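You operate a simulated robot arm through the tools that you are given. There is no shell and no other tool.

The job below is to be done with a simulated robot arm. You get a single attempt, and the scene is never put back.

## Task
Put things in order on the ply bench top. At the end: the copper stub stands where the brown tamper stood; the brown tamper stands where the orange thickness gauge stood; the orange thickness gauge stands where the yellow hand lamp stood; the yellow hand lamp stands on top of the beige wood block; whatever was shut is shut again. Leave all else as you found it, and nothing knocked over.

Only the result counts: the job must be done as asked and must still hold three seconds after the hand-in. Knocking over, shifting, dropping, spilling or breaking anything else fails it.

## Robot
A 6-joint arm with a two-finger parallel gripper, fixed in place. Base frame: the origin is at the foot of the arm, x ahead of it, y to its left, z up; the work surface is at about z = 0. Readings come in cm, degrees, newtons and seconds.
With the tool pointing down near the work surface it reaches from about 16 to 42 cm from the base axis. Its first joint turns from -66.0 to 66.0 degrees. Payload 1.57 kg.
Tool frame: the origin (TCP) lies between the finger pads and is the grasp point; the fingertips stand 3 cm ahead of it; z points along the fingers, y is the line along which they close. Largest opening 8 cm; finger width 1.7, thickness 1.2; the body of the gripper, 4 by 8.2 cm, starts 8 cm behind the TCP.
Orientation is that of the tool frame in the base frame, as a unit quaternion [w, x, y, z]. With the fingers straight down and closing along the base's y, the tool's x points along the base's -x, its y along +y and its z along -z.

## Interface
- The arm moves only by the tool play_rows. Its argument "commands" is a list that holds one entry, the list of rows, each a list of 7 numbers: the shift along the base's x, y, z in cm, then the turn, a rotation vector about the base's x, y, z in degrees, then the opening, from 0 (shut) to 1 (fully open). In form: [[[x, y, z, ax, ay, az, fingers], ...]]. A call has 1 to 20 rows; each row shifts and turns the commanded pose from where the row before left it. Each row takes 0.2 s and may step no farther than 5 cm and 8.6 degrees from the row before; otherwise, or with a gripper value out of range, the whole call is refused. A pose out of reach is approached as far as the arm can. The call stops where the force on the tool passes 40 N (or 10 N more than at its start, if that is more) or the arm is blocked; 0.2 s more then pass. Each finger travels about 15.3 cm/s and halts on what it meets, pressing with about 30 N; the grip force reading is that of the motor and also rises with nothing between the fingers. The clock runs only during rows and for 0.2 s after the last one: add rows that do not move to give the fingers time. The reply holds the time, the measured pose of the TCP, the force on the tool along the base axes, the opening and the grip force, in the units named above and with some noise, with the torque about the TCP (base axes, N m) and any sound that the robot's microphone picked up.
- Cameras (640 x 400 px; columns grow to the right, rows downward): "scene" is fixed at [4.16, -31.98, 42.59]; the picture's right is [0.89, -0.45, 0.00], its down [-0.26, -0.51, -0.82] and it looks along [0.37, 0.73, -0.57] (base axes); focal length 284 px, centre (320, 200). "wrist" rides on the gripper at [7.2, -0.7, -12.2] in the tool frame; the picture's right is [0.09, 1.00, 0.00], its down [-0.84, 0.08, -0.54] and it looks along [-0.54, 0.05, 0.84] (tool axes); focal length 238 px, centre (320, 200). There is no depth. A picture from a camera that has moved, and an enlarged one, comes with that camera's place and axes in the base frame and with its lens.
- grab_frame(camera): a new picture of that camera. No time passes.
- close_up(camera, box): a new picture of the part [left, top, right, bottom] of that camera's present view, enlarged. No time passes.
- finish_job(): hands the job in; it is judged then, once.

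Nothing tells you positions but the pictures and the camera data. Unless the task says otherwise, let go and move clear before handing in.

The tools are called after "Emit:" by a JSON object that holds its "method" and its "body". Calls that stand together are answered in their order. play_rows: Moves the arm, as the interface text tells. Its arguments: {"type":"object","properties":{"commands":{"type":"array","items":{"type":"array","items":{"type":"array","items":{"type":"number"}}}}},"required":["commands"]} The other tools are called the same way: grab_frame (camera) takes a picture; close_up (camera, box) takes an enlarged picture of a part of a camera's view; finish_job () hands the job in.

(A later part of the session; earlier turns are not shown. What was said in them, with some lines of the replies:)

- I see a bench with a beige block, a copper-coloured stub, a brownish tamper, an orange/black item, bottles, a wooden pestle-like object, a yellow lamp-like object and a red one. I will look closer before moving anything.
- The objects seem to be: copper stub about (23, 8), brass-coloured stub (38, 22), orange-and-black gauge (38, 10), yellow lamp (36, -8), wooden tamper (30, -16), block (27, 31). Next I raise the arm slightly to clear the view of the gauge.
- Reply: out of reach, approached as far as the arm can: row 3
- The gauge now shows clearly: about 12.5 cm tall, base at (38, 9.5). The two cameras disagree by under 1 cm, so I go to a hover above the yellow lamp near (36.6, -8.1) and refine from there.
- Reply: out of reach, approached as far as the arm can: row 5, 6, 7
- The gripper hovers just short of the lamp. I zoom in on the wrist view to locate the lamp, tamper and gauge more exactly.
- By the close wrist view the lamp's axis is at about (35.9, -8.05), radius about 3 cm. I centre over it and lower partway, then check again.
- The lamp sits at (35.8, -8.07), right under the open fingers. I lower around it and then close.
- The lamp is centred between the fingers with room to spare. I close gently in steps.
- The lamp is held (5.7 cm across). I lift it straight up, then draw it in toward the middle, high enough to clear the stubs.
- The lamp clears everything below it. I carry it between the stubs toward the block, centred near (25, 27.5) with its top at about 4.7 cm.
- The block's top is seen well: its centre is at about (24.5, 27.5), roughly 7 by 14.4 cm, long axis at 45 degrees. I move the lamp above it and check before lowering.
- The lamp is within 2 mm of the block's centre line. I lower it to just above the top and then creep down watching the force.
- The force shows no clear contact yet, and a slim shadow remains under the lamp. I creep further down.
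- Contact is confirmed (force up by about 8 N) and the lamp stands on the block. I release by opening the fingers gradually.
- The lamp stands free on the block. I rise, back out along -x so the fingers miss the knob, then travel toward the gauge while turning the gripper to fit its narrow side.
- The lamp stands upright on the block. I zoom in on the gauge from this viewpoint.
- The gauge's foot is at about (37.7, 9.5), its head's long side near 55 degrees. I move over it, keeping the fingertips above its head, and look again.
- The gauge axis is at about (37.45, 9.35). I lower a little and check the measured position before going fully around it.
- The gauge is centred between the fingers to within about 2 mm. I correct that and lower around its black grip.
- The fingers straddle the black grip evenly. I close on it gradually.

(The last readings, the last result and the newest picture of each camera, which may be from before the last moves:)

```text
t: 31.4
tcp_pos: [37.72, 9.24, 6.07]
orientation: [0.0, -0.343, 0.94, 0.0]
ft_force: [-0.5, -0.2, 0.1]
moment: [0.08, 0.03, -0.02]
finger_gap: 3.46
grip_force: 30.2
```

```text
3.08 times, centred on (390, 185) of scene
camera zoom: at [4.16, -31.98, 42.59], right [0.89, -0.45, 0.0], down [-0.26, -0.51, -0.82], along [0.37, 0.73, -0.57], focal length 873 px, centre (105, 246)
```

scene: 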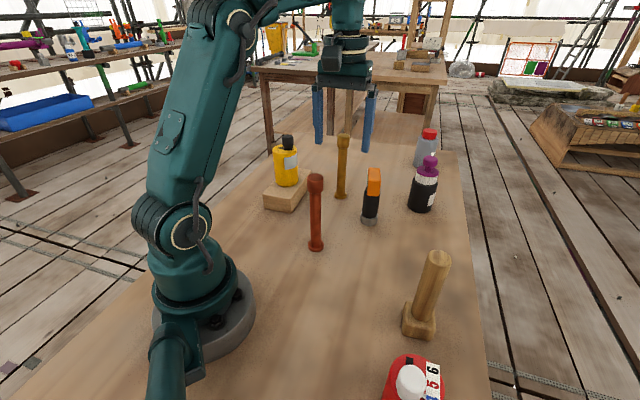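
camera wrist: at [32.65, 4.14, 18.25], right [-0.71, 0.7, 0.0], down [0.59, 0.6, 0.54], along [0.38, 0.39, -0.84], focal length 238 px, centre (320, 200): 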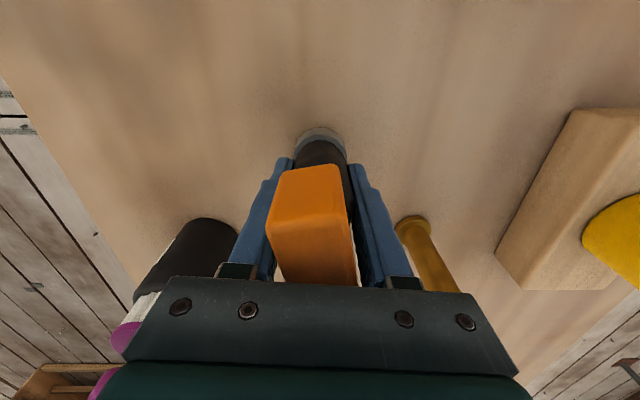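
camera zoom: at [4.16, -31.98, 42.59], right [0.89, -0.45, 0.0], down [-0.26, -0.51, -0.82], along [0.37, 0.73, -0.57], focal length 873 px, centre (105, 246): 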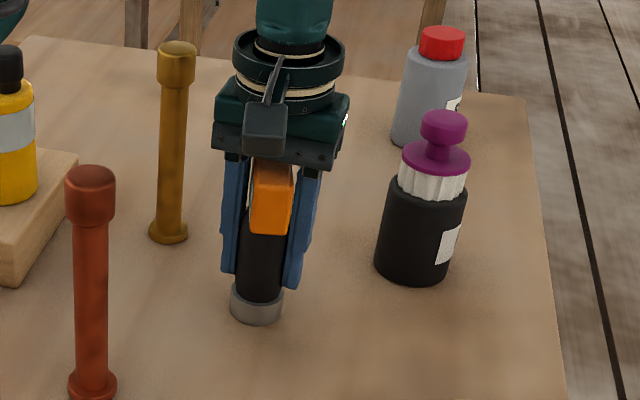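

The gauge is held (3.46 cm). The way to the lamp's old spot (35.8, -8.1) is empty, so I lift it 4 cm and carry it across while turning the gripper back so its camera stays clear of the tamper.

Emit:
{"method": "play_rows", "body": {"commands": [[[0, 0, 0.6, 0, 0, 0, 0.1], [0, 0, 1.2, 0, 0, 0, 0.1], [0, 0, 1.6, 0, 0, 0, 0.1], [0, 0, 1.0, 0, 0, 0, 0.1], [-0.22, -1.7, 0, 0, 0, -4, 0.1], [-0.22, -1.75, 0, 0, 0, -4, 0.1], [-0.22, -1.75, 0, 0, 0, -4, 0.1], [-0.22, -1.75, 0, 0, 0, -4, 0.1], [-0.22, -1.75, 0, 0, 0, -4, 0.1], [-0.22, -1.75, 0, 0, 0, -4, 0.1], [-0.12, -1.75, 0, 0, 0, -4, 0.1], [-0.11, -1.75, 0, 0, 0, -4, 0.1], [-0.11, -1.75, 0, 0, 0, -4, 0.1], [-0.11, -1.65, 0, 0, 0, -4, 0.1], [0, 0, 0, 0, 0, 0, 0.1], [0, 0, 0, 0, 0, 0, 0.1]]]}}

Emit:
{"method": "grab_frame", "body": {"camera": "scene"}}

Emit:
{"method": "grab_frame", "body": {"camera": "wrist"}}

```text
t: 34.8
tcp_pos: [35.75, -8.09, 10.49]
orientation: [0.0, 0.0, 1.0, 0.0]
ft_force: [0.0, -0.2, -1.9]
moment: [0.01, -0.03, 0.0]
finger_gap: 3.47
grip_force: 29.8
```

```text
taken
```

scene: 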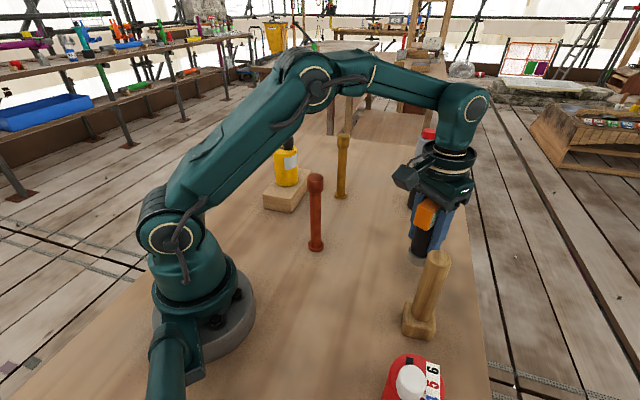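

```text
taken
camera wrist: at [28.71, -8.75, 22.74], right [-0.09, 1.0, 0.0], down [0.84, 0.08, 0.54], along [0.54, 0.05, -0.84], focal length 238 px, centre (320, 200)
```

wrist: 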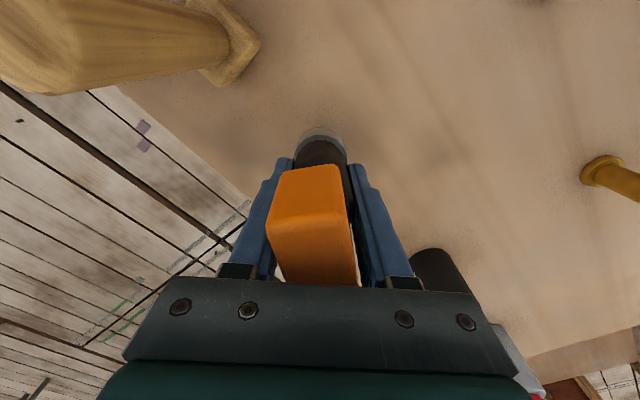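

The gauge hangs over the lamp's old spot. I lower it to just above the bench and creep down to contact.

Emit:
{"method": "play_rows", "body": {"commands": [[[0.03, 0, -1.2, 0, 0, 0, 0.1], [0, 0, -1.2, 0, 0, 0, 0.1], [0, 0, -1.0, 0, 0, 0, 0.1], [0, 0, -0.6, 0, 0, 0, 0.1], [0, 0, -0.15, 0, 0, 0, 0.1], [0, 0, 0, 0, 0, 0, 0.1], [0, 0, 0, 0, 0, 0, 0.1]]]}}

```text
t: 36.4
tcp_pos: [35.92, -8.21, 6.37]
orientation: [0.0, 0.001, 1.0, 0.0]
ft_force: [0.2, 0.6, -1.8]
moment: [-0.02, -0.01, 0.0]
finger_gap: 3.45
grip_force: 29.9
```

Emit:
{"method": "play_rows", "body": {"commands": [[[0, 0, -0.12, 0, 0, 0, 0.1], [0, 0, -0.1, 0, 0, 0, 0.1], [0, 0, 0, 0, 0, 0, 0.1], [0, 0, 0, 0, 0, 0, 0.1]]]}}

```text
t: 37.4
tcp_pos: [35.88, -8.21, 6.14]
orientation: [0.0, 0.0, 1.0, 0.001]
ft_force: [0.0, 0.6, -1.3]
moment: [-0.01, -0.02, 0.01]
finger_gap: 3.44
grip_force: 29.9
```

Emit:
{"method": "play_rows", "body": {"commands": [[[0, 0, -0.1, 0, 0, 0, 0.1], [0, 0, 0, 0, 0, 0, 0.1], [0, 0, 0, 0, 0, 0, 0.1]]]}}

```text
t: 38.2
tcp_pos: [36.01, -8.12, 6.11]
orientation: [0.0, 0.001, 1.0, -0.001]
ft_force: [-0.1, 0.6, -1.4]
moment: [-0.01, 0.02, 0.03]
finger_gap: 3.46
grip_force: 29.8
```

Emit:
{"method": "play_rows", "body": {"commands": [[[-0.08, 0, -0.1, 0, 0, 0, 0.1], [0, 0, 0, 0, 0, 0, 0.1], [0, 0, 0, 0, 0, 0, 0.1]]]}}

Emit:
{"method": "close_up", "body": {"camera": "scene", "box": [380, 190, 480, 280]}}

```text
t: 39.0
tcp_pos: [35.79, -8.25, 6.01]
orientation: [0.002, -0.001, 1.0, 0.0]
ft_force: [4.5, 2.9, 19.2]
moment: [0.16, 0.1, -0.02]
finger_gap: 3.46
grip_force: 29.7
```

```text
4.44 times, centred on (430, 235) of scene
camera zoom: at [4.15, -31.98, 42.59], right [0.89, -0.45, 0.0], down [-0.26, -0.51, -0.82], along [0.37, 0.73, -0.57], focal length 1261 px, centre (-169, 44)
```

zoom: 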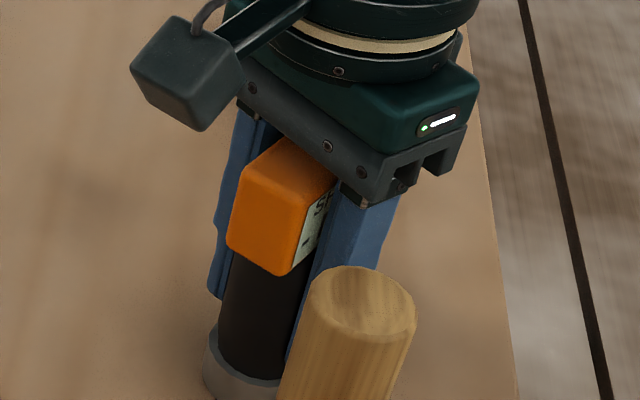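

Firm contact with the bench. I relax the press slightly, then open the fingers.

Emit:
{"method": "play_rows", "body": {"commands": [[[0, 0, 0.07, 0, 0, 0, 0.1], [0, 0, 0, 0, 0, 0, 0.1], [0, 0, 0, 0, 0, 0, 0.46], [0, 0, 0, 0, 0, 0, 0.52], [0, 0, 0, 0, 0, 0, 0.65], [0, 0, 0, 0, 0, 0, 0.85], [0, 0, 0, 0, 0, 0, 1], [0, 0, 0, 0, 0, 0, 1]]]}}

Emit:
{"method": "grab_frame", "body": {"camera": "wrist"}}

```text
t: 40.8
tcp_pos: [35.73, -8.18, 6.02]
orientation: [-0.001, 0.001, 1.0, 0.0]
ft_force: [0.3, 0.8, 0.3]
moment: [0.01, -0.01, -0.02]
finger_gap: 8.0
grip_force: 0.1
```

```text
taken
camera wrist: at [28.69, -8.84, 18.21], right [-0.09, 1.0, 0.0], down [0.84, 0.08, 0.54], along [0.54, 0.05, -0.84], focal length 238 px, centre (320, 200)
```

wrist: 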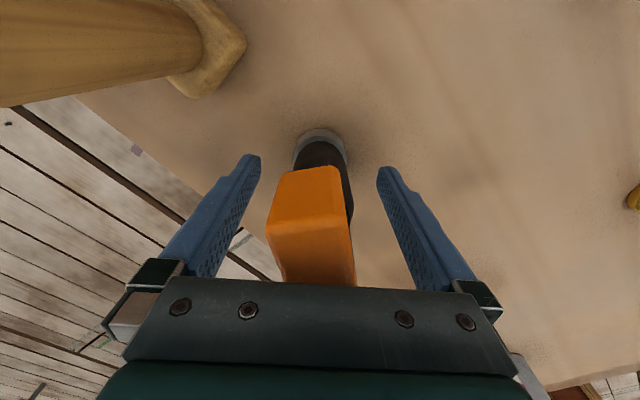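

The gauge stands on the lamp's old spot. I rise clear of it and go above the tamper near (28.9, -16.5) to measure it.

Emit:
{"method": "play_rows", "body": {"commands": [[[0, 0, 1.5, 0, 0, 0, 1], [0, 0, 2, 0, 0, 0, 1], [0, 0, 2.2, 0, 0, 0, 1], [0, 0, 2.2, 0, 0, 0, 1], [0, 0, 2.2, 0, 0, 0, 1], [0, 0, 2.2, 0, 0, 0, 1], [-1.2, 0, 1, 0, 0, 0, 1], [-1.2, -0.5, 1, 0, 0, 0, 1], [-1.2, -1.0, 1, 0, 0, 0, 1], [-1.2, -1.2, 1, 0, 0, 0, 1], [-1.2, -1.2, 0.5, 0, 0, 0, 1], [-1.2, -1.2, 0, 0, 0, 0, 1], [-0.8, -1.0, 0, 0, 0, 0, 1], [0, 0, 0, 0, 0, 0, 1]]]}}

Emit:
{"method": "grab_frame", "body": {"camera": "scene"}}

Emit:
{"method": "grab_frame", "body": {"camera": "wrist"}}

```text
t: 43.8
tcp_pos: [27.66, -14.27, 22.93]
orientation: [0.0, 0.0, 1.0, 0.0]
ft_force: [0.7, 0.0, 0.2]
moment: [-0.04, -0.01, -0.02]
finger_gap: 7.98
grip_force: 0.0
```

```text
taken
```

scene: 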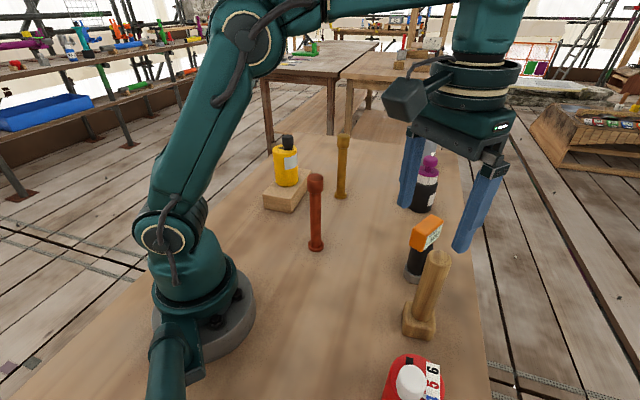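

```text
taken
camera wrist: at [20.59, -14.94, 35.12], right [-0.09, 1.0, 0.0], down [0.84, 0.08, 0.54], along [0.54, 0.05, -0.84], focal length 238 px, centre (320, 200)
```

wrist: 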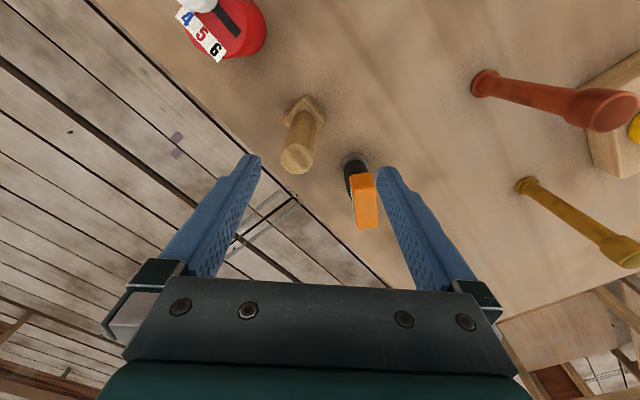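

Emit:
{"method": "close_up", "body": {"camera": "wrist", "box": [250, 80, 370, 190]}}

Emit:
{"method": "close_up", "body": {"camera": "wrist", "box": [310, 130, 410, 240]}}

Emit:
{"method": "close_up", "body": {"camera": "wrist", "box": [460, 50, 640, 150]}}

```text
3.64 times, centred on (310, 135) of wrist
camera zoom: at [20.59, -14.94, 35.12], right [-0.09, 1.0, 0.0], down [0.84, 0.08, 0.54], along [0.54, 0.05, -0.84], focal length 867 px, centre (356, 436)
```

zoom: 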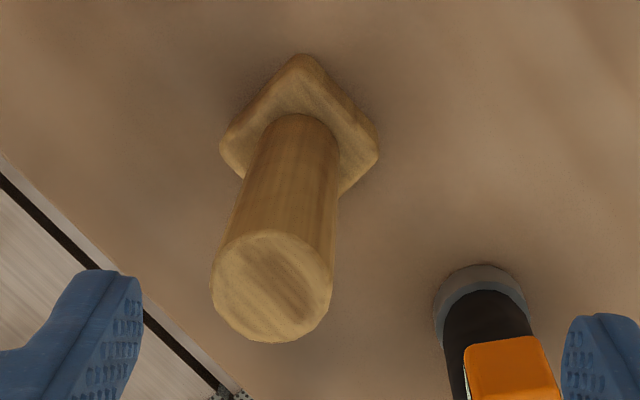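

```text
3.64 times, centred on (360, 185) of wrist
camera zoom: at [20.59, -14.94, 35.12], right [-0.09, 1.0, 0.0], down [0.84, 0.08, 0.54], along [0.54, 0.05, -0.84], focal length 867 px, centre (174, 254)
```

zoom: 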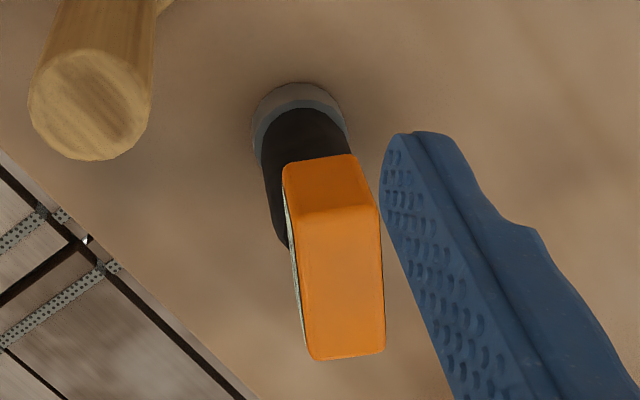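

```text
3.56 times, centred on (550, 100) of wrist
camera zoom: at [20.59, -14.94, 35.12], right [-0.09, 1.0, 0.0], down [0.84, 0.08, 0.54], along [0.54, 0.05, -0.84], focal length 848 px, centre (-498, 556)
```

zoom: 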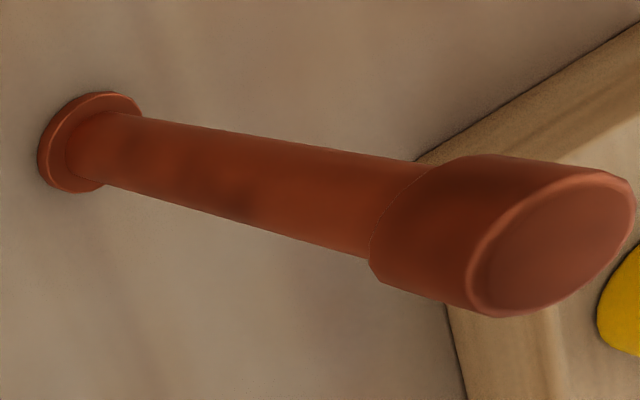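

The tamper's handle is about 3 cm thick, with its axis near (29.25, -16.35). I centre above it and take one more look before lowering.

Emit:
{"method": "play_rows", "body": {"commands": [[[0.8, -1.04, -1.0, 0, 0, 0, 1], [0.79, -1.04, -1.0, 0, 0, 0, 1], [0, 0, -0.5, 0, 0, 0, 1], [0, 0, 0, 0, 0, 0, 1], [0, 0, 0, 0, 0, 0, 1]]]}}

Emit:
{"method": "close_up", "body": {"camera": "wrist", "box": [230, 60, 410, 240]}}

```text
t: 45.0
tcp_pos: [29.38, -16.39, 20.3]
orientation: [0.0, 0.0, 1.0, 0.0]
ft_force: [-0.4, 0.0, -0.7]
moment: [-0.02, 0.0, 0.01]
finger_gap: 8.02
grip_force: 0.0
```

```text
2.22 times, centred on (320, 150) of wrist
camera zoom: at [22.25, -16.94, 32.61], right [-0.09, 1.0, 0.0], down [0.84, 0.08, 0.54], along [0.54, 0.05, -0.84], focal length 530 px, centre (320, 311)
```

zoom: 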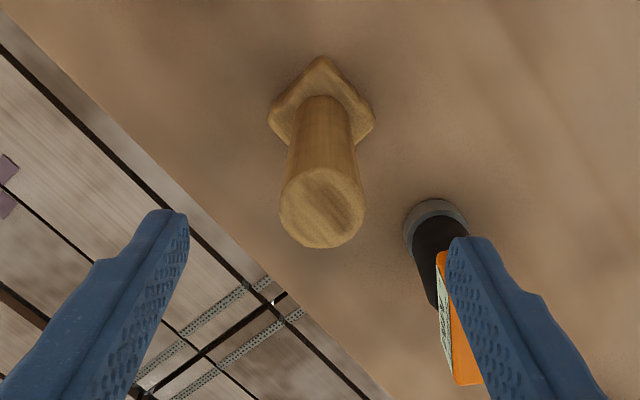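

The tamper's axis is at (29.15, -16.22). I correct by a millimetre or two and lower along the handle.

Emit:
{"method": "play_rows", "body": {"commands": [[[-0.12, 0.15, -1.0, 0, 0, 0, 1], [0, 0, -1.5, 0, 0, 0, 1], [0, 0, -1.5, 0, 0, 0, 1], [0, 0, -1.5, 0, 0, 0, 1], [0, 0, -1.5, 0, 0, 0, 1], [0, 0, -1.5, 0, 0, 0, 1], [0, 0, -1.3, 0, 0, 0, 1], [0, 0, -1.0, 0, 0, 0, 1], [0, 0, -0.5, 0, 0, 0, 1], [0, 0, 0, 0, 0, 0, 1], [0, 0, 0, 0, 0, 0, 1]]]}}

Emit:
{"method": "grab_frame", "body": {"camera": "wrist"}}

Emit:
{"method": "close_up", "body": {"camera": "scene", "box": [360, 170, 500, 350]}}

```text
t: 47.4
tcp_pos: [29.26, -16.1, 9.05]
orientation: [0.0, 0.0, 1.0, 0.0]
ft_force: [0.0, 0.1, 0.2]
moment: [0.0, 0.0, 0.0]
finger_gap: 8.0
grip_force: 0.0
```

```text
taken
camera wrist: at [22.2, -16.81, 21.25], right [-0.09, 1.0, 0.0], down [0.84, 0.08, 0.54], along [0.54, 0.05, -0.84], focal length 238 px, centre (320, 200)
```

wrist: 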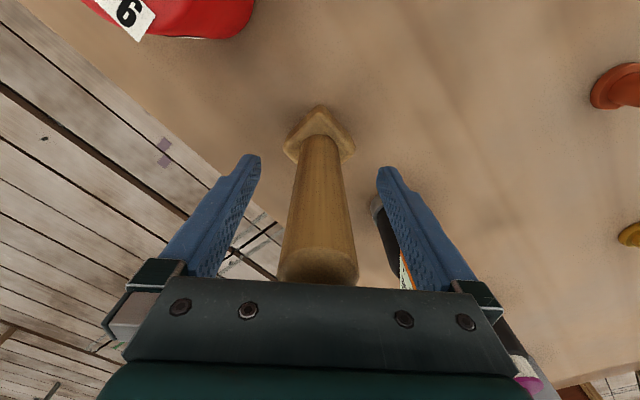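

```text
2.22 times, centred on (430, 260) of scene
camera zoom: at [4.16, -31.98, 42.59], right [0.89, -0.45, 0.0], down [-0.26, -0.51, -0.82], along [0.37, 0.73, -0.57], focal length 630 px, centre (76, 67)
```

zoom: 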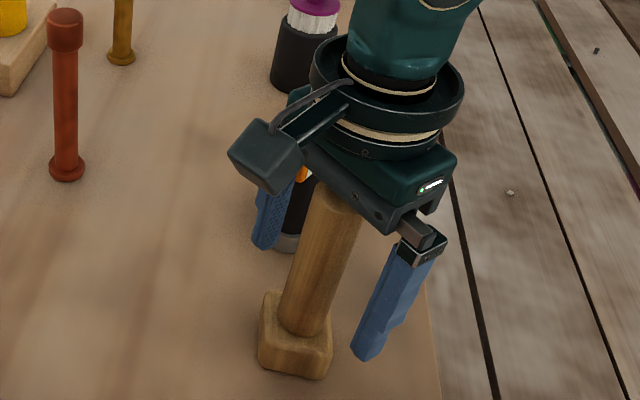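

The handle is right between the fingers. I close on it step by step.

Emit:
{"method": "play_rows", "body": {"commands": [[[0, 0, 0, 0, 0, 0, 0.8], [0, 0, 0, 0, 0, 0, 0.62], [0, 0, 0, 0, 0, 0, 0.5], [0, 0, 0, 0, 0, 0, 0.44], [0, 0, 0, 0, 0, 0, 0.4], [0, 0, 0, 0, 0, 0, 0.37], [0, 0, 0, 0, 0, 0, 0.33], [0, 0, 0, 0, 0, 0, 0.2], [0, 0, 0, 0, 0, 0, 0.1]]]}}

Emit:
{"method": "grab_frame", "body": {"camera": "wrist"}}

```text
t: 49.4
tcp_pos: [29.39, -16.09, 9.04]
orientation: [0.0, -0.001, 1.0, 0.0]
ft_force: [-0.7, -1.8, 0.5]
moment: [-0.04, 0.01, -0.01]
finger_gap: 2.96
grip_force: 30.2
```

```text
taken
camera wrist: at [22.2, -16.81, 21.26], right [-0.09, 1.0, 0.0], down [0.84, 0.08, 0.54], along [0.54, 0.05, -0.84], focal length 238 px, centre (320, 200)
```

wrist: 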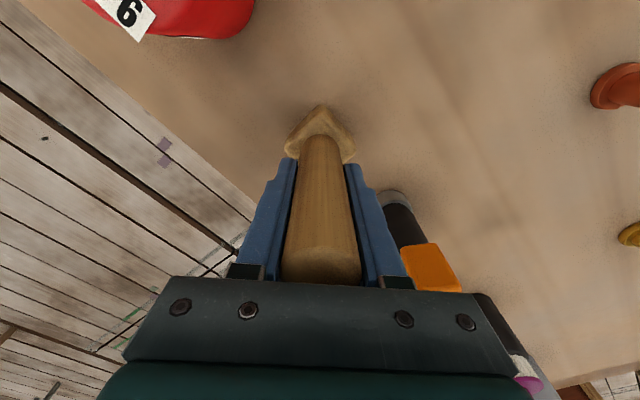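

The tamper is held (2.96 cm). I lift it 4.5 cm and carry it by an inward arc, between the copper stub and the placed gauge, to the gauge's old spot (37.5, 9.3).

Emit:
{"method": "play_rows", "body": {"commands": [[[0, 0, 0.6, 0, 0, 0, 0.1], [0, 0, 1.2, 0, 0, 0, 0.1], [0, 0, 1.5, 0, 0, 0, 0.1], [0, 0, 1.2, 0, 0, 0, 0.1], [-0.95, 1.775, 0, 0, 0, 0, 0.1], [-0.95, 1.775, 0, 0, 0, 0, 0.1], [-0.95, 1.775, 0, 0, 0, 0, 0.1], [-0.95, 1.775, 0, 0, 0, 0, 0.1], [0.6, 2, 0, 0, 0, 0, 0.1], [0.6, 2, 0, 0, 0, 0, 0.1], [0.6, 2, 0, 0, 0, 0, 0.1], [0.6, 2, 0, 0, 0, 0, 0.1], [0.6, 2, 0, 0, 0, 0, 0.1], [0, 0, 0, 0, 0, 0, 0.1]]]}}

Emit:
{"method": "grab_frame", "body": {"camera": "scene"}}

Emit:
{"method": "grab_frame", "body": {"camera": "wrist"}}

```text
t: 52.4
tcp_pos: [28.46, 1.17, 13.27]
orientation: [0.001, 0.0, 1.0, -0.001]
ft_force: [0.5, 0.0, -2.9]
moment: [0.01, 0.0, 0.01]
finger_gap: 2.94
grip_force: 29.9
```

```text
taken
```

scene: 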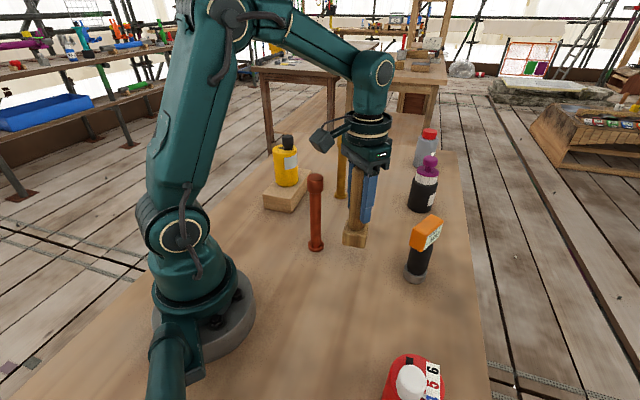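

```text
taken
camera wrist: at [21.36, 0.52, 25.66], right [-0.09, 1.0, 0.0], down [0.84, 0.08, 0.54], along [0.54, 0.05, -0.84], focal length 238 px, centre (320, 200)
```

wrist: 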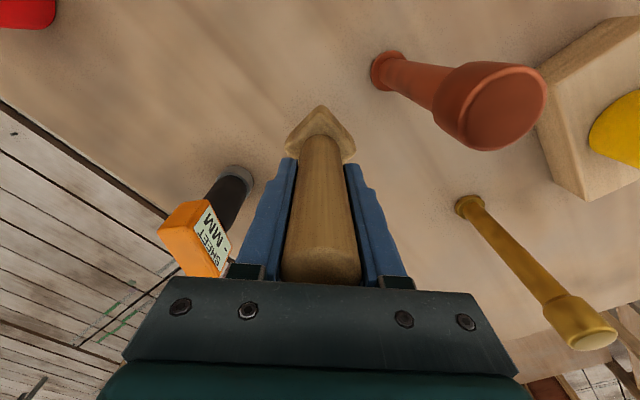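

The tamper passes cleanly. I continue outward to the gauge's old spot.

Emit:
{"method": "play_rows", "body": {"commands": [[[1.5, 1.36, 0, 0, 0, 0, 0.1], [1.5, 1.36, 0, 0, 0, 0, 0.1], [1.5, 1.36, 0, 0, 0, 0, 0.1], [1.5, 1.36, 0, 0, 0, 0, 0.1], [1.5, 1.36, 0, 0, 0, 0, 0.1], [1.5, 1.36, 0, 0, 0, 0, 0.1], [0, 0, -1.0, 0, 0, 0, 0.1], [0, 0, -1.0, 0, 0, 0, 0.1], [0, 0, 0, 0, 0, 0, 0.1], [0, 0, 0, 0, 0, 0, 0.1]]]}}

Emit:
{"method": "grab_frame", "body": {"camera": "wrist"}}

Emit:
{"method": "grab_frame", "body": {"camera": "scene"}}

```text
t: 54.6
tcp_pos: [37.36, 9.08, 11.37]
orientation: [0.001, -0.001, 1.0, -0.001]
ft_force: [-0.1, 0.1, -2.6]
moment: [-0.05, 0.03, 0.0]
finger_gap: 2.95
grip_force: 29.7
```

```text
taken
camera wrist: at [30.33, 8.44, 23.75], right [-0.09, 1.0, 0.0], down [0.84, 0.08, 0.54], along [0.54, 0.05, -0.84], focal length 238 px, centre (320, 200)
```

wrist: 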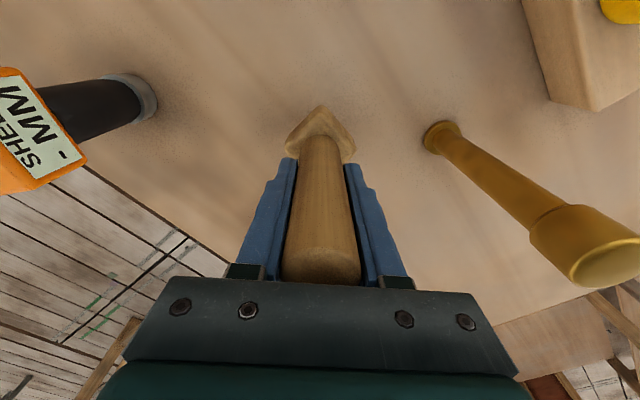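

```text
taken
```

scene: 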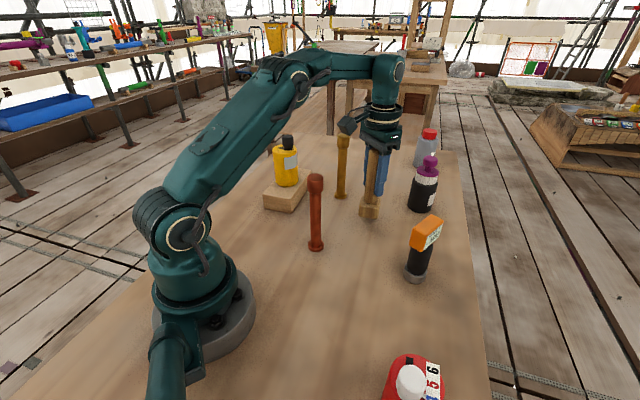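

Emit:
{"method": "play_rows", "body": {"commands": [[[0.1, 0.16, -0.8, 0, 0, 0, 0.1], [0, 0, -0.8, 0, 0, 0, 0.1], [0, 0, -0.4, 0, 0, 0, 0.1], [0, 0, 0, 0, 0, 0, 0.1], [0, 0, 0, 0, 0, 0, 0.1]]]}}

```text
t: 55.8
tcp_pos: [37.58, 9.28, 9.58]
orientation: [0.0, 0.0, 1.0, -0.001]
ft_force: [0.0, -0.3, -1.8]
moment: [-0.02, -0.01, 0.0]
finger_gap: 2.98
grip_force: 29.9
```

Emit:
{"method": "play_rows", "body": {"commands": [[[0, 0, -0.2, 0, 0, 0, 0.1], [0, 0, -0.15, 0, 0, 0, 0.1], [0, 0, 0, 0, 0, 0, 0.1], [0, 0, 0, 0, 0, 0, 0.1]]]}}

```text
t: 56.8
tcp_pos: [37.53, 9.25, 9.18]
orientation: [0.0, 0.0, 1.0, 0.0]
ft_force: [0.2, -0.4, -3.0]
moment: [0.02, -0.02, 0.0]
finger_gap: 2.96
grip_force: 29.8
```

Emit:
{"method": "play_rows", "body": {"commands": [[[0, 0, -0.1, 0, 0, 0, 0.1], [0, 0, 0, 0, 0, 0, 0.1], [0, 0, 0, 0, 0, 0, 0.1]]]}}

```text
t: 57.6
tcp_pos: [37.59, 9.28, 9.07]
orientation: [0.0, 0.0, 1.0, 0.0]
ft_force: [0.1, -0.5, -2.5]
moment: [0.01, -0.03, 0.0]
finger_gap: 2.96
grip_force: 30.0
```

Emit:
{"method": "play_rows", "body": {"commands": [[[0, 0, -0.08, 0, 0, 0, 0.1], [0, 0, 0, 0, 0, 0, 0.1], [0, 0, 0, 0, 0, 0, 0.1]]]}}

Emit:
{"method": "close_up", "body": {"camera": "scene", "box": [330, 130, 420, 240]}}

```text
t: 58.4
tcp_pos: [37.54, 9.19, 9.06]
orientation: [-0.001, -0.001, 1.0, -0.001]
ft_force: [-4.8, -0.4, 14.5]
moment: [0.0, 0.46, 0.1]
finger_gap: 2.98
grip_force: 29.9
```

```text
3.64 times, centred on (375, 185) of scene
camera zoom: at [4.15, -31.99, 42.59], right [0.89, -0.45, 0.0], down [-0.26, -0.51, -0.82], along [0.37, 0.73, -0.57], focal length 1032 px, centre (120, 254)
```

zoom: 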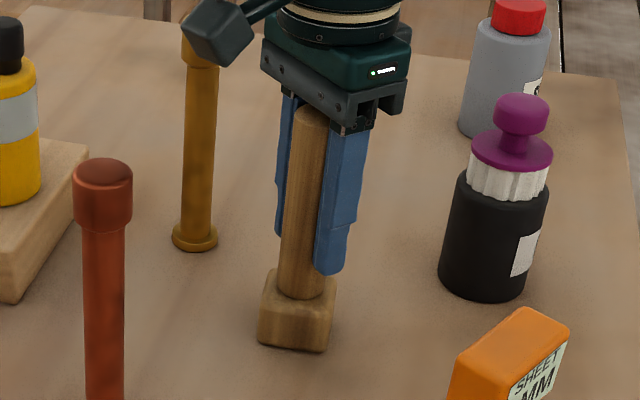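

Contact made, slightly uneven. I relax the press and open the fingers slowly so the tamper settles flat.

Emit:
{"method": "play_rows", "body": {"commands": [[[0, 0, 0.04, 0, 0, 0, 0.1], [0, 0, 0, 0, 0, 0, 0.1], [0, 0, 0, 0, 0, 0, 0.39], [0, 0, 0, 0, 0, 0, 0.42], [0, 0, 0, 0, 0, 0, 0.5], [0, 0, 0, 0, 0, 0, 0.65], [0, 0, 0, 0, 0, 0, 0.85], [0, 0, 0, 0, 0, 0, 1], [0, 0, 0, 0, 0, 0, 1]]]}}

Emit:
{"method": "grab_frame", "body": {"camera": "wrist"}}

Emit:
{"method": "close_up", "body": {"camera": "scene", "box": [330, 130, 420, 240]}}

```text
t: 60.4
tcp_pos: [37.52, 9.33, 8.97]
orientation: [-0.001, 0.0, 1.0, 0.0]
ft_force: [0.4, 0.0, -1.0]
moment: [-0.01, 0.03, -0.01]
finger_gap: 7.98
grip_force: 0.0
```

```text
taken
camera wrist: at [30.44, 8.6, 21.25], right [-0.09, 1.0, 0.0], down [0.84, 0.08, 0.54], along [0.54, 0.05, -0.84], focal length 238 px, centre (320, 200)
```

wrist: 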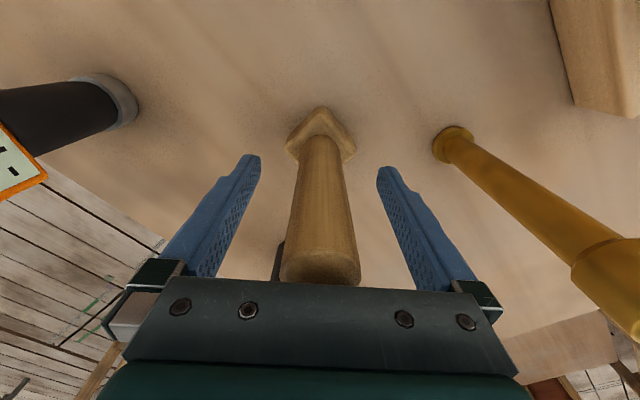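

```text
3.64 times, centred on (375, 185) of scene
camera zoom: at [4.16, -31.98, 42.59], right [0.89, -0.45, 0.0], down [-0.26, -0.51, -0.82], along [0.37, 0.73, -0.57], focal length 1032 px, centre (120, 254)
```

zoom: 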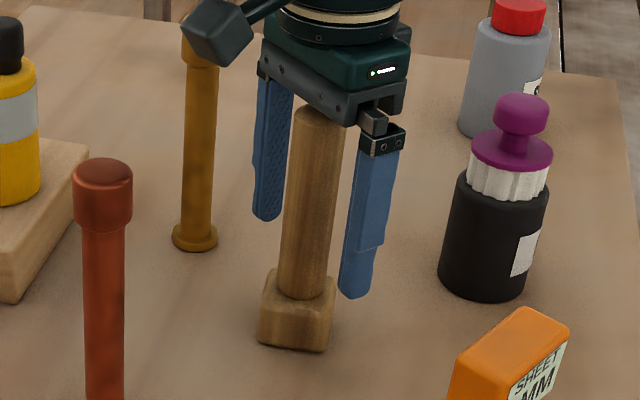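

The tamper stands upright on the gauge's old spot. I rise a little, slide out along -x past the handle, rise clear and go above the copper stub near (22.7, 7.0).

Emit:
{"method": "play_rows", "body": {"commands": [[[0, 0, 1.5, 0, 0, 0, 1], [0, 0, 2, 0, 0, 0, 1], [-1.2, 0, 0.5, 0, 0, 0, 1], [-1.5, 0, 0.5, 0, 0, 0, 1], [-1.5, 0, 0.5, 0, 0, 0, 1], [-1.5, 0, 0.5, 0, 0, 0, 1], [-1, 0, 1.5, 0, 0, 0, 1], [0, 0, 2.2, 0, 0, 0, 1], [0, 0, 2.2, 0, 0, 0, 1], [0, 0, 2.2, 0, 0, 0, 1], [-1.5, 0, 1, 0, 0, 0, 1], [-1.8, -0.5, 0, 0, 0, 0, 1], [-1.8, -0.6, 0, 0, 0, 0, 1], [-1.8, -0.6, 0, 0, 0, 0, 1], [-1.2, -0.6, 0, 0, 0, 0, 1], [0, 0, 0, 0, 0, 0, 1], [0, 0, 0, 0, 0, 0, 1]]]}}

Emit:
{"method": "grab_frame", "body": {"camera": "scene"}}

Emit:
{"method": "grab_frame", "body": {"camera": "wrist"}}

```text
t: 64.0
tcp_pos: [22.71, 6.84, 23.6]
orientation: [0.0, 0.0, 1.0, 0.0]
ft_force: [-0.5, 0.4, -0.4]
moment: [0.0, -0.01, 0.0]
finger_gap: 8.01
grip_force: 0.1
```

```text
taken
```

scene: 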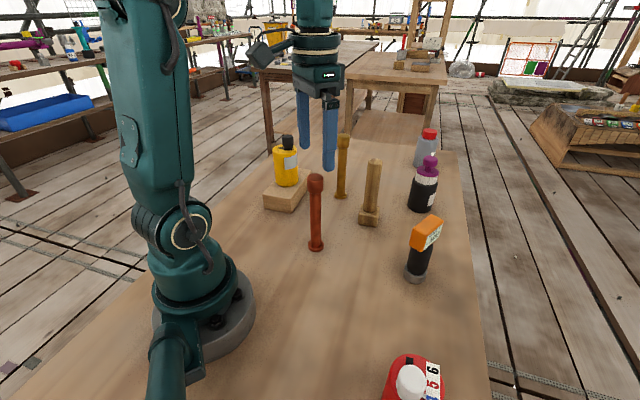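

```text
taken
camera wrist: at [15.62, 6.27, 35.83], right [-0.09, 1.0, 0.0], down [0.84, 0.08, 0.54], along [0.54, 0.05, -0.84], focal length 238 px, centre (320, 200)
```

wrist: 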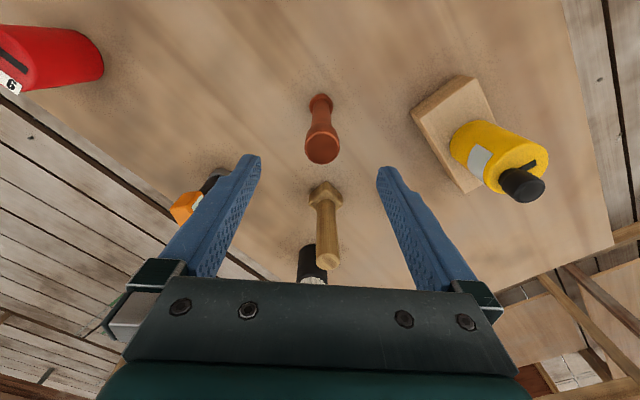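

Emit:
{"method": "close_up", "body": {"camera": "wrist", "box": [260, 80, 380, 180]}}

Emit:
{"method": "close_up", "body": {"camera": "scene", "box": [280, 130, 400, 260]}}

Emit:
{"method": "close_up", "body": {"camera": "wrist", "box": [280, 160, 380, 290]}}

```text
4.00 times, centred on (320, 130) of wrist
camera zoom: at [15.62, 6.27, 35.83], right [-0.09, 1.0, 0.0], down [0.84, 0.08, 0.54], along [0.54, 0.05, -0.84], focal length 953 px, centre (320, 480)
```

zoom: 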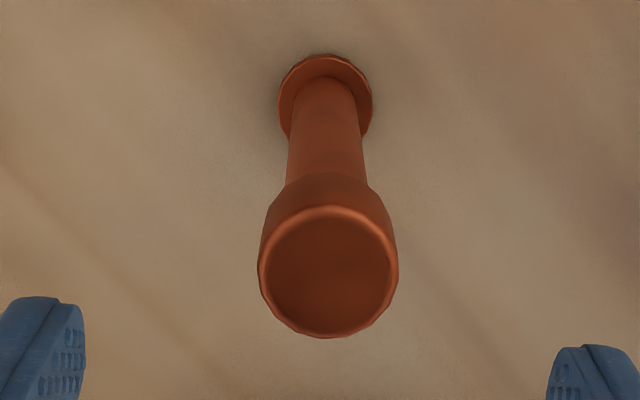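

```text
3.08 times, centred on (340, 195) of scene
camera zoom: at [4.16, -31.98, 42.59], right [0.89, -0.45, 0.0], down [-0.26, -0.51, -0.82], along [0.37, 0.73, -0.57], focal length 873 px, centre (258, 215)
```

zoom: 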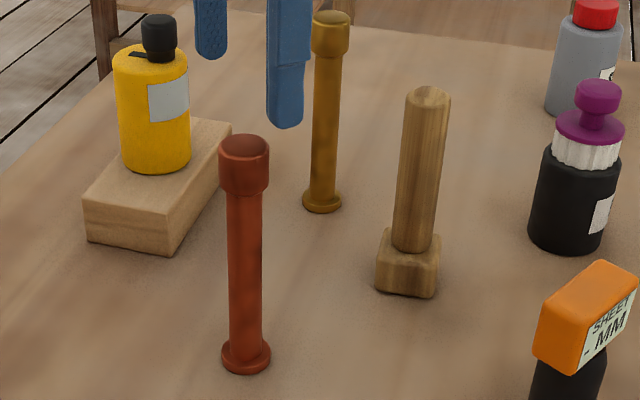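

```text
3.08 times, centred on (330, 225) of wrist
camera zoom: at [15.62, 6.27, 35.83], right [-0.09, 1.0, 0.0], down [0.84, 0.08, 0.54], along [0.54, 0.05, -0.84], focal length 733 px, centre (289, 123)
```

zoom: 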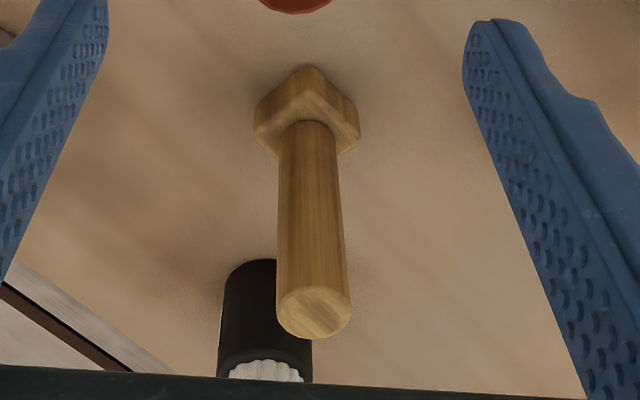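

The copper stub's axis is at about (22.6, 7.05) and it is 17 cm tall; its head (about 2.9 cm wide) is wider than the stem, so I will grip the head. I lower around it.

Emit:
{"method": "play_rows", "body": {"commands": [[[-0.08, 0.12, -1.2, 0, 0, 0, 1], [0, 0, -1.5, 0, 0, 0, 1], [0, 0, -1.5, 0, 0, 0, 1], [0, 0, -1.5, 0, 0, 0, 1], [0, 0, -1.5, 0, 0, 0, 1], [0, 0, -1.0, 0, 0, 0, 1], [0, 0, -0.4, 0, 0, 0, 1], [0, 0, 0, 0, 0, 0, 1], [0, 0, 0, 0, 0, 0, 1]]]}}

Emit:
{"method": "grab_frame", "body": {"camera": "wrist"}}

Emit:
{"method": "close_up", "body": {"camera": "scene", "box": [250, 110, 370, 260]}}

```text
t: 66.0
tcp_pos: [22.65, 7.17, 14.89]
orientation: [0.0, 0.0, 1.0, 0.0]
ft_force: [0.2, 0.2, 0.3]
moment: [-0.05, 0.03, -0.01]
finger_gap: 8.01
grip_force: 0.1
```

```text
taken
camera wrist: at [15.52, 6.48, 27.16], right [-0.09, 1.0, 0.0], down [0.84, 0.08, 0.54], along [0.54, 0.05, -0.84], focal length 238 px, centre (320, 200)
```

wrist: 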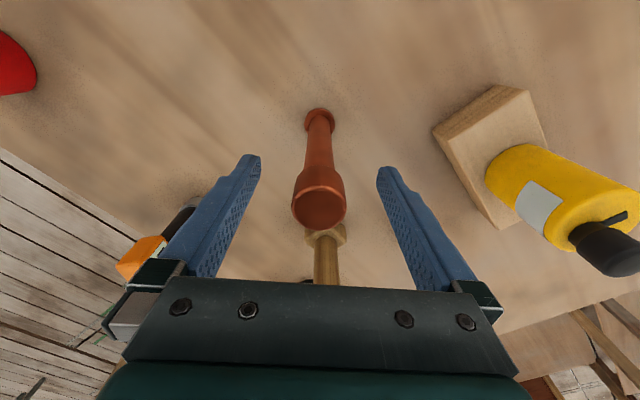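

```text
2.67 times, centred on (310, 185) of scene
camera zoom: at [4.16, -31.98, 42.59], right [0.89, -0.45, 0.0], down [-0.26, -0.51, -0.82], along [0.37, 0.73, -0.57], focal length 756 px, centre (347, 240)
```

zoom: 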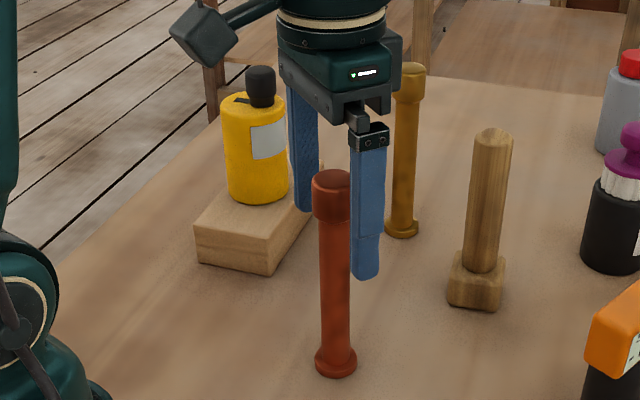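

The head is centred within about 1 mm. I nudge and close slowly.

Emit:
{"method": "play_rows", "body": {"commands": [[[0, -0.07, 0, 0, 0, 0, 0.8], [0, 0, 0, 0, 0, 0, 0.62], [0, 0, 0, 0, 0, 0, 0.5], [0, 0, 0, 0, 0, 0, 0.44], [0, 0, 0, 0, 0, 0, 0.4], [0, 0, 0, 0, 0, 0, 0.375], [0, 0, 0, 0, 0, 0, 0.35], [0, 0, 0, 0, 0, 0, 0.3], [0, 0, 0, 0, 0, 0, 0.15], [0, 0, 0, 0, 0, 0, 0.1]]]}}

Emit:
{"method": "grab_frame", "body": {"camera": "wrist"}}

Emit:
{"method": "close_up", "body": {"camera": "scene", "box": [250, 110, 370, 260]}}

```text
t: 68.2
tcp_pos: [22.64, 6.99, 15.04]
orientation: [-0.001, 0.0, 1.0, -0.001]
ft_force: [0.1, 0.9, -0.5]
moment: [0.07, -0.02, 0.01]
finger_gap: 2.84
grip_force: 29.8
```

```text
taken
camera wrist: at [15.54, 6.38, 27.21], right [-0.09, 1.0, 0.0], down [0.84, 0.08, 0.54], along [0.54, 0.05, -0.84], focal length 238 px, centre (320, 200)
```

wrist: 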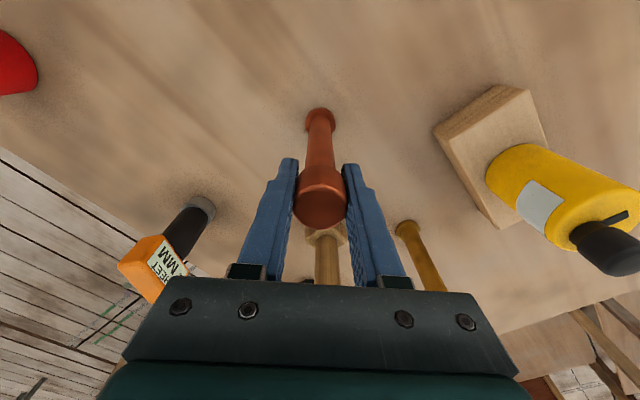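

```text
2.67 times, centred on (310, 185) of scene
camera zoom: at [4.16, -31.98, 42.59], right [0.89, -0.45, 0.0], down [-0.26, -0.51, -0.82], along [0.37, 0.73, -0.57], focal length 756 px, centre (347, 240)
```

zoom: 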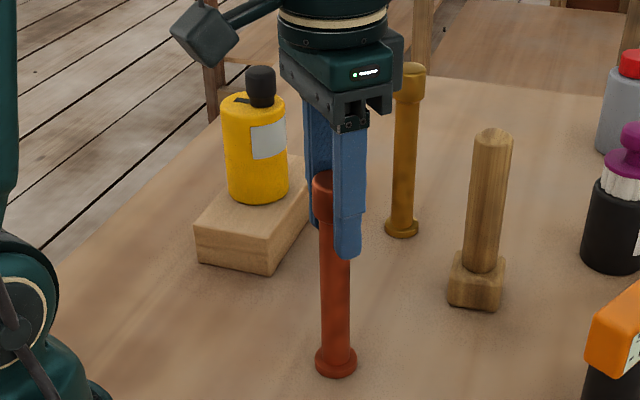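

The stub is held by its head (2.84 cm). I lift it 3.5 cm and carry it smoothly to the tamper's old spot (29.2, -16.15).

Emit:
{"method": "play_rows", "body": {"commands": [[[0, 0, 0.5, 0, 0, 0, 0.1], [0, 0, 1, 0, 0, 0, 0.1], [0, 0, 1.2, 0, 0, 0, 0.1], [0, 0, 0.8, 0, 0, 0, 0.1], [0.3, -1.0, 0, 0, 0, 0, 0.1], [0.45, -1.6, 0, 0, 0, 0, 0.1], [0.55, -1.95, 0, 0, 0, 0, 0.1], [0.55, -1.95, 0, 0, 0, 0, 0.1], [0.55, -1.95, 0, 0, 0, 0, 0.1], [0.55, -1.95, 0, 0, 0, 0, 0.1], [0.55, -1.95, 0, 0, 0, 0, 0.1], [0.55, -1.95, 0, 0, 0, 0, 0.1], [0.55, -1.95, 0, 0, 0, 0, 0.1], [0.55, -1.95, 0, 0, 0, 0, 0.1], [0.55, -1.95, 0, 0, 0, 0, 0.1], [0.55, -1.95, 0, 0, 0, 0, 0.1], [0.3, -1.05, 0, 0, 0, 0, 0.1], [0, 0, 0, 0, 0, 0, 0.1], [0, 0, 0, 0, 0, 0, 0.1]]]}}

Emit:
{"method": "grab_frame", "body": {"camera": "scene"}}

Emit:
{"method": "grab_frame", "body": {"camera": "wrist"}}

```text
t: 72.2
tcp_pos: [29.15, -15.97, 18.53]
orientation: [0.0, 0.0, 1.0, 0.0]
ft_force: [-0.1, 0.2, -0.8]
moment: [-0.01, 0.01, -0.02]
finger_gap: 2.86
grip_force: 30.0
```

```text
taken
```

scene: 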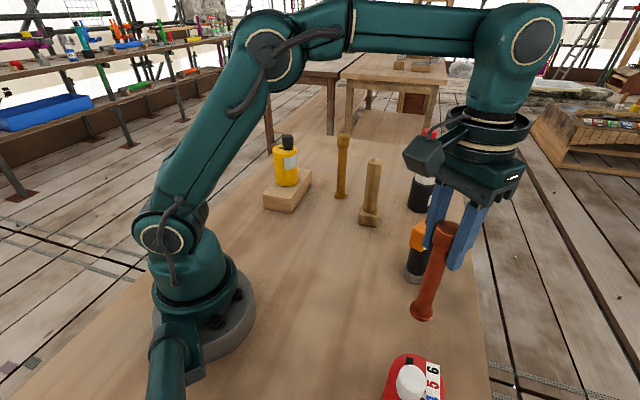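

```text
taken
camera wrist: at [22.04, -16.74, 30.78], right [-0.09, 1.0, 0.0], down [0.84, 0.08, 0.54], along [0.54, 0.05, -0.84], focal length 238 px, centre (320, 200)
```

wrist: 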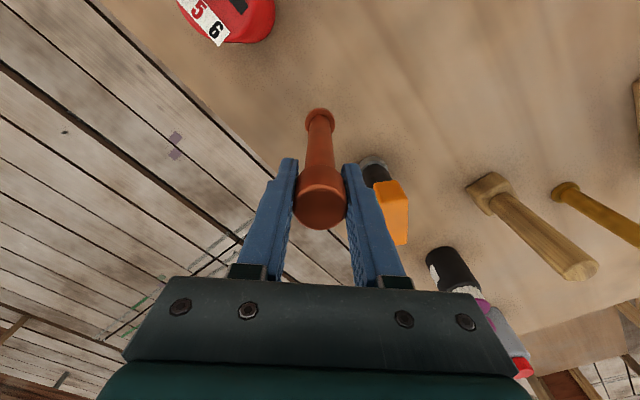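

The stub hangs over the tamper's old spot. I lower it and creep down to contact.

Emit:
{"method": "play_rows", "body": {"commands": [[[0.04, -0.08, -1.0, 0, 0, 0, 0.1], [0, 0, -1.0, 0, 0, 0, 0.1], [0, 0, -0.8, 0, 0, 0, 0.1], [0, 0, -0.3, 0, 0, 0, 0.1], [0, 0, 0, 0, 0, 0, 0.1], [0, 0, 0, 0, 0, 0, 0.1]]]}}

```text
t: 73.6
tcp_pos: [29.31, -16.18, 15.45]
orientation: [0.0, 0.0, 1.0, 0.001]
ft_force: [0.2, -0.1, -1.4]
moment: [0.01, -0.02, 0.02]
finger_gap: 2.86
grip_force: 29.8
```

Emit:
{"method": "play_rows", "body": {"commands": [[[0, 0, -0.15, 0, 0, 0, 0.1], [0, 0, -0.12, 0, 0, 0, 0.1], [0, 0, 0, 0, 0, 0, 0.1], [0, 0, 0, 0, 0, 0, 0.1]]]}}

```text
t: 74.6
tcp_pos: [29.21, -16.22, 15.21]
orientation: [0.0, 0.0, 1.0, 0.0]
ft_force: [-0.2, -0.7, -1.4]
moment: [0.03, -0.02, 0.0]
finger_gap: 2.85
grip_force: 29.5
```

Emit:
{"method": "play_rows", "body": {"commands": [[[0, 0, -0.1, 0, 0, 0, 0.1], [0, 0, 0, 0, 0, 0, 0.1], [0, 0, 0, 0, 0, 0, 0.1]]]}}

```text
t: 75.4
tcp_pos: [29.15, -16.27, 14.97]
orientation: [0.0, 0.001, 1.0, 0.0]
ft_force: [0.7, 0.3, -1.3]
moment: [0.0, 0.03, 0.02]
finger_gap: 2.86
grip_force: 30.2
```

Emit:
{"method": "play_rows", "body": {"commands": [[[0, 0, -0.07, 0, 0, 0, 0.1], [0, 0, 0, 0, 0, 0, 0.1], [0, 0, 0, 0, 0, 0, 0.1]]]}}

Emit:
{"method": "close_up", "body": {"camera": "scene", "box": [370, 200, 500, 350]}}

```text
t: 76.2
tcp_pos: [29.27, -16.22, 14.96]
orientation: [0.0, 0.0, 1.0, 0.0]
ft_force: [-1.4, 1.6, 4.5]
moment: [0.11, 0.23, -0.04]
finger_gap: 2.84
grip_force: 30.3
```

```text
2.67 times, centred on (435, 275) of scene
camera zoom: at [4.16, -31.98, 42.59], right [0.89, -0.45, 0.0], down [-0.26, -0.51, -0.82], along [0.37, 0.73, -0.57], focal length 756 px, centre (13, 0)
```

zoom: 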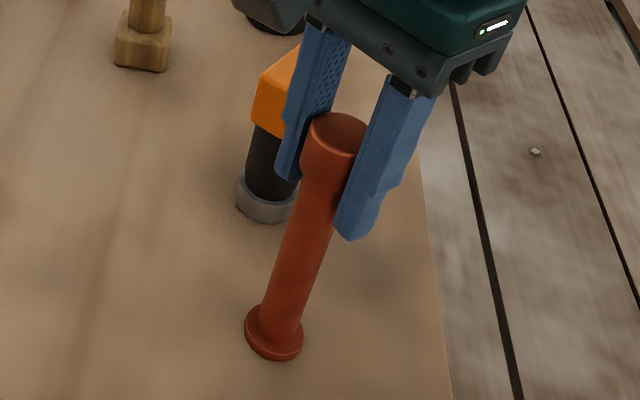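

Gentle contact is made. I open in small steps so the stub stays put.

Emit:
{"method": "play_rows", "body": {"commands": [[[0, 0, 0.01, 0, 0, 0, 0.2], [0, 0, 0, 0, 0, 0, 0.34], [0, 0, 0, 0, 0, 0, 0.36], [0, 0, 0, 0, 0, 0, 0.38], [0, 0, 0, 0, 0, 0, 0.41], [0, 0, 0, 0, 0, 0, 0.46], [0, 0, 0, 0, 0, 0, 0.55], [0, 0, 0, 0, 0, 0, 0.7], [0, 0, 0, 0, 0, 0, 0.85], [0, 0, 0, 0, 0, 0, 1], [0, 0, 0, 0, 0, 0, 1]]]}}

Emit:
{"method": "grab_frame", "body": {"camera": "wrist"}}

Emit:
{"method": "close_up", "body": {"camera": "scene", "box": [370, 200, 500, 350]}}

```text
t: 78.6
tcp_pos: [29.29, -16.25, 15.12]
orientation: [-0.001, 0.0, 1.0, 0.0]
ft_force: [-0.1, 0.2, 0.8]
moment: [0.01, 0.0, -0.01]
finger_gap: 8.0
grip_force: 0.0
```

```text
taken
camera wrist: at [22.18, -16.87, 27.25], right [-0.09, 1.0, 0.0], down [0.84, 0.08, 0.54], along [0.54, 0.05, -0.84], focal length 238 px, centre (320, 200)
```

wrist: 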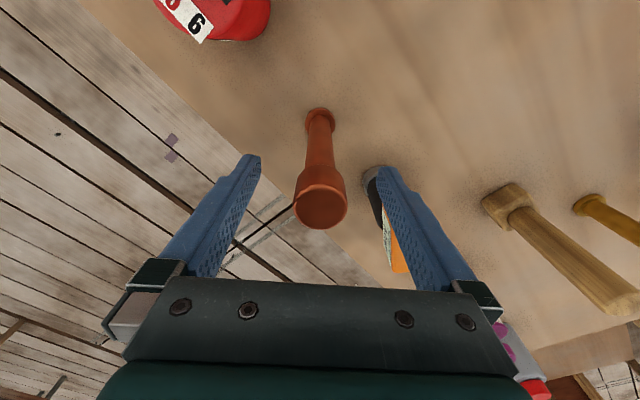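

```text
2.67 times, centred on (435, 275) of scene
camera zoom: at [4.16, -31.98, 42.59], right [0.89, -0.45, 0.0], down [-0.26, -0.51, -0.82], along [0.37, 0.73, -0.57], focal length 756 px, centre (13, 0)
```

zoom: 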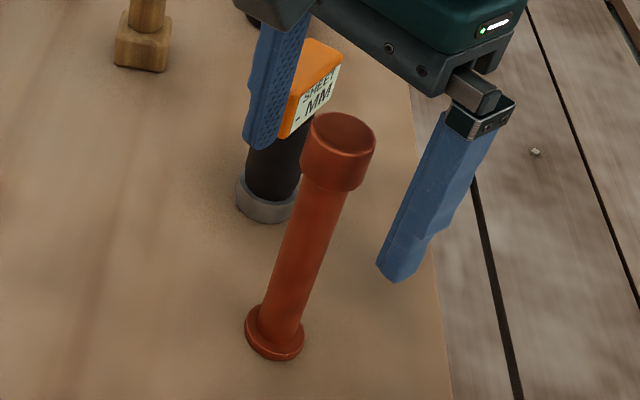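

The copper stub stands free. I rise straight up, clear its top and draw back to a neutral pose for a final check.

Emit:
{"method": "play_rows", "body": {"commands": [[[0, 0, 1.0, 0, 0, 0, 1], [0, 0, 1.5, 0, 0, 0, 1], [0, 0, 1.5, 0, 0, 0, 1], [0, 0, 1.5, 0, 0, 0, 1], [0, 0, 1.2, 0, 0, 0, 1], [-1.5, 0, 1, 0, 0, 0, 1], [-1.8, 0.5, 1, 0, 0, 0, 1], [-1.8, 1.5, 1, 0, 0, 0, 1], [-1.5, 2.5, 1, 0, 0, 0, 1], [-1, 2.5, 1, 0, 0, 0, 1], [-0.5, 2.5, 1, 0, 0, 0, 1], [0, 2.5, 0, 0, 0, 0, 1], [0, 2.5, 0, 0, 0, 0, 1], [0, 0, 0, 0, 0, 0, 1]]]}}

Emit:
{"method": "grab_frame", "body": {"camera": "scene"}}

Emit:
{"method": "grab_frame", "body": {"camera": "wrist"}}

```text
t: 81.6
tcp_pos: [21.04, -1.73, 27.69]
orientation: [-0.001, -0.001, 1.0, 0.0]
ft_force: [-0.7, 0.1, -0.4]
moment: [-0.02, 0.0, -0.01]
finger_gap: 7.99
grip_force: 0.0
```

```text
taken
```

scene: 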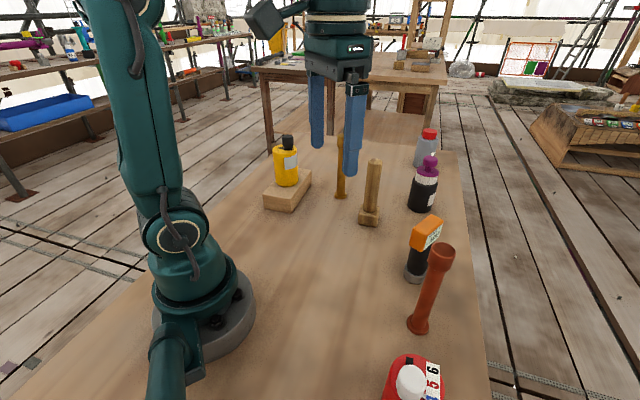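

```text
taken
camera wrist: at [13.92, -2.37, 39.88], right [-0.09, 1.0, 0.0], down [0.84, 0.08, 0.54], along [0.54, 0.05, -0.84], focal length 238 px, centre (320, 200)
```

wrist: 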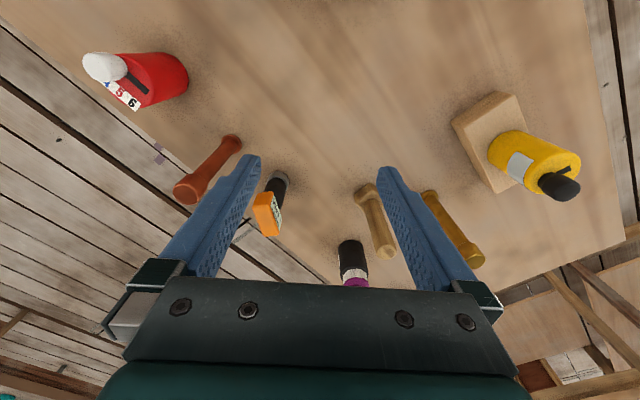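

In the final view all four items stand upright on their assigned places: lamp on the block, gauge, tamper and copper stub each at the predecessor's spot. The block, brass stub, bottles and red item look unmoved and nothing was opened, so I hand in.

Emit:
{"method": "finish_job", "body": {}}

```text
The job is handed in.
```

The job is handed in, and in the last pictures all four items were upright and where you wanted them:

- **Yellow hand lamp:** on top of the beige wood block, close to its centre.
- **Orange thickness gauge:** where the lamp stood. I turned it about 40 degrees on the way, so it faces a different direction than before.
- **Brown tamper:** where the gauge stood.
- **Copper stub:** where the tamper stood. I took the reddish rod to be the copper one and left the similar brass-coloured rod alone.

By the camera and arm readings, each piece landed within a few millimetres of the spot it was meant to take. Nothing was opened, so there was nothing to shut again. The block, the brass-coloured rod, the bottles and the red item looked unmoved. The gripper was empty and clear of everything before I handed in.
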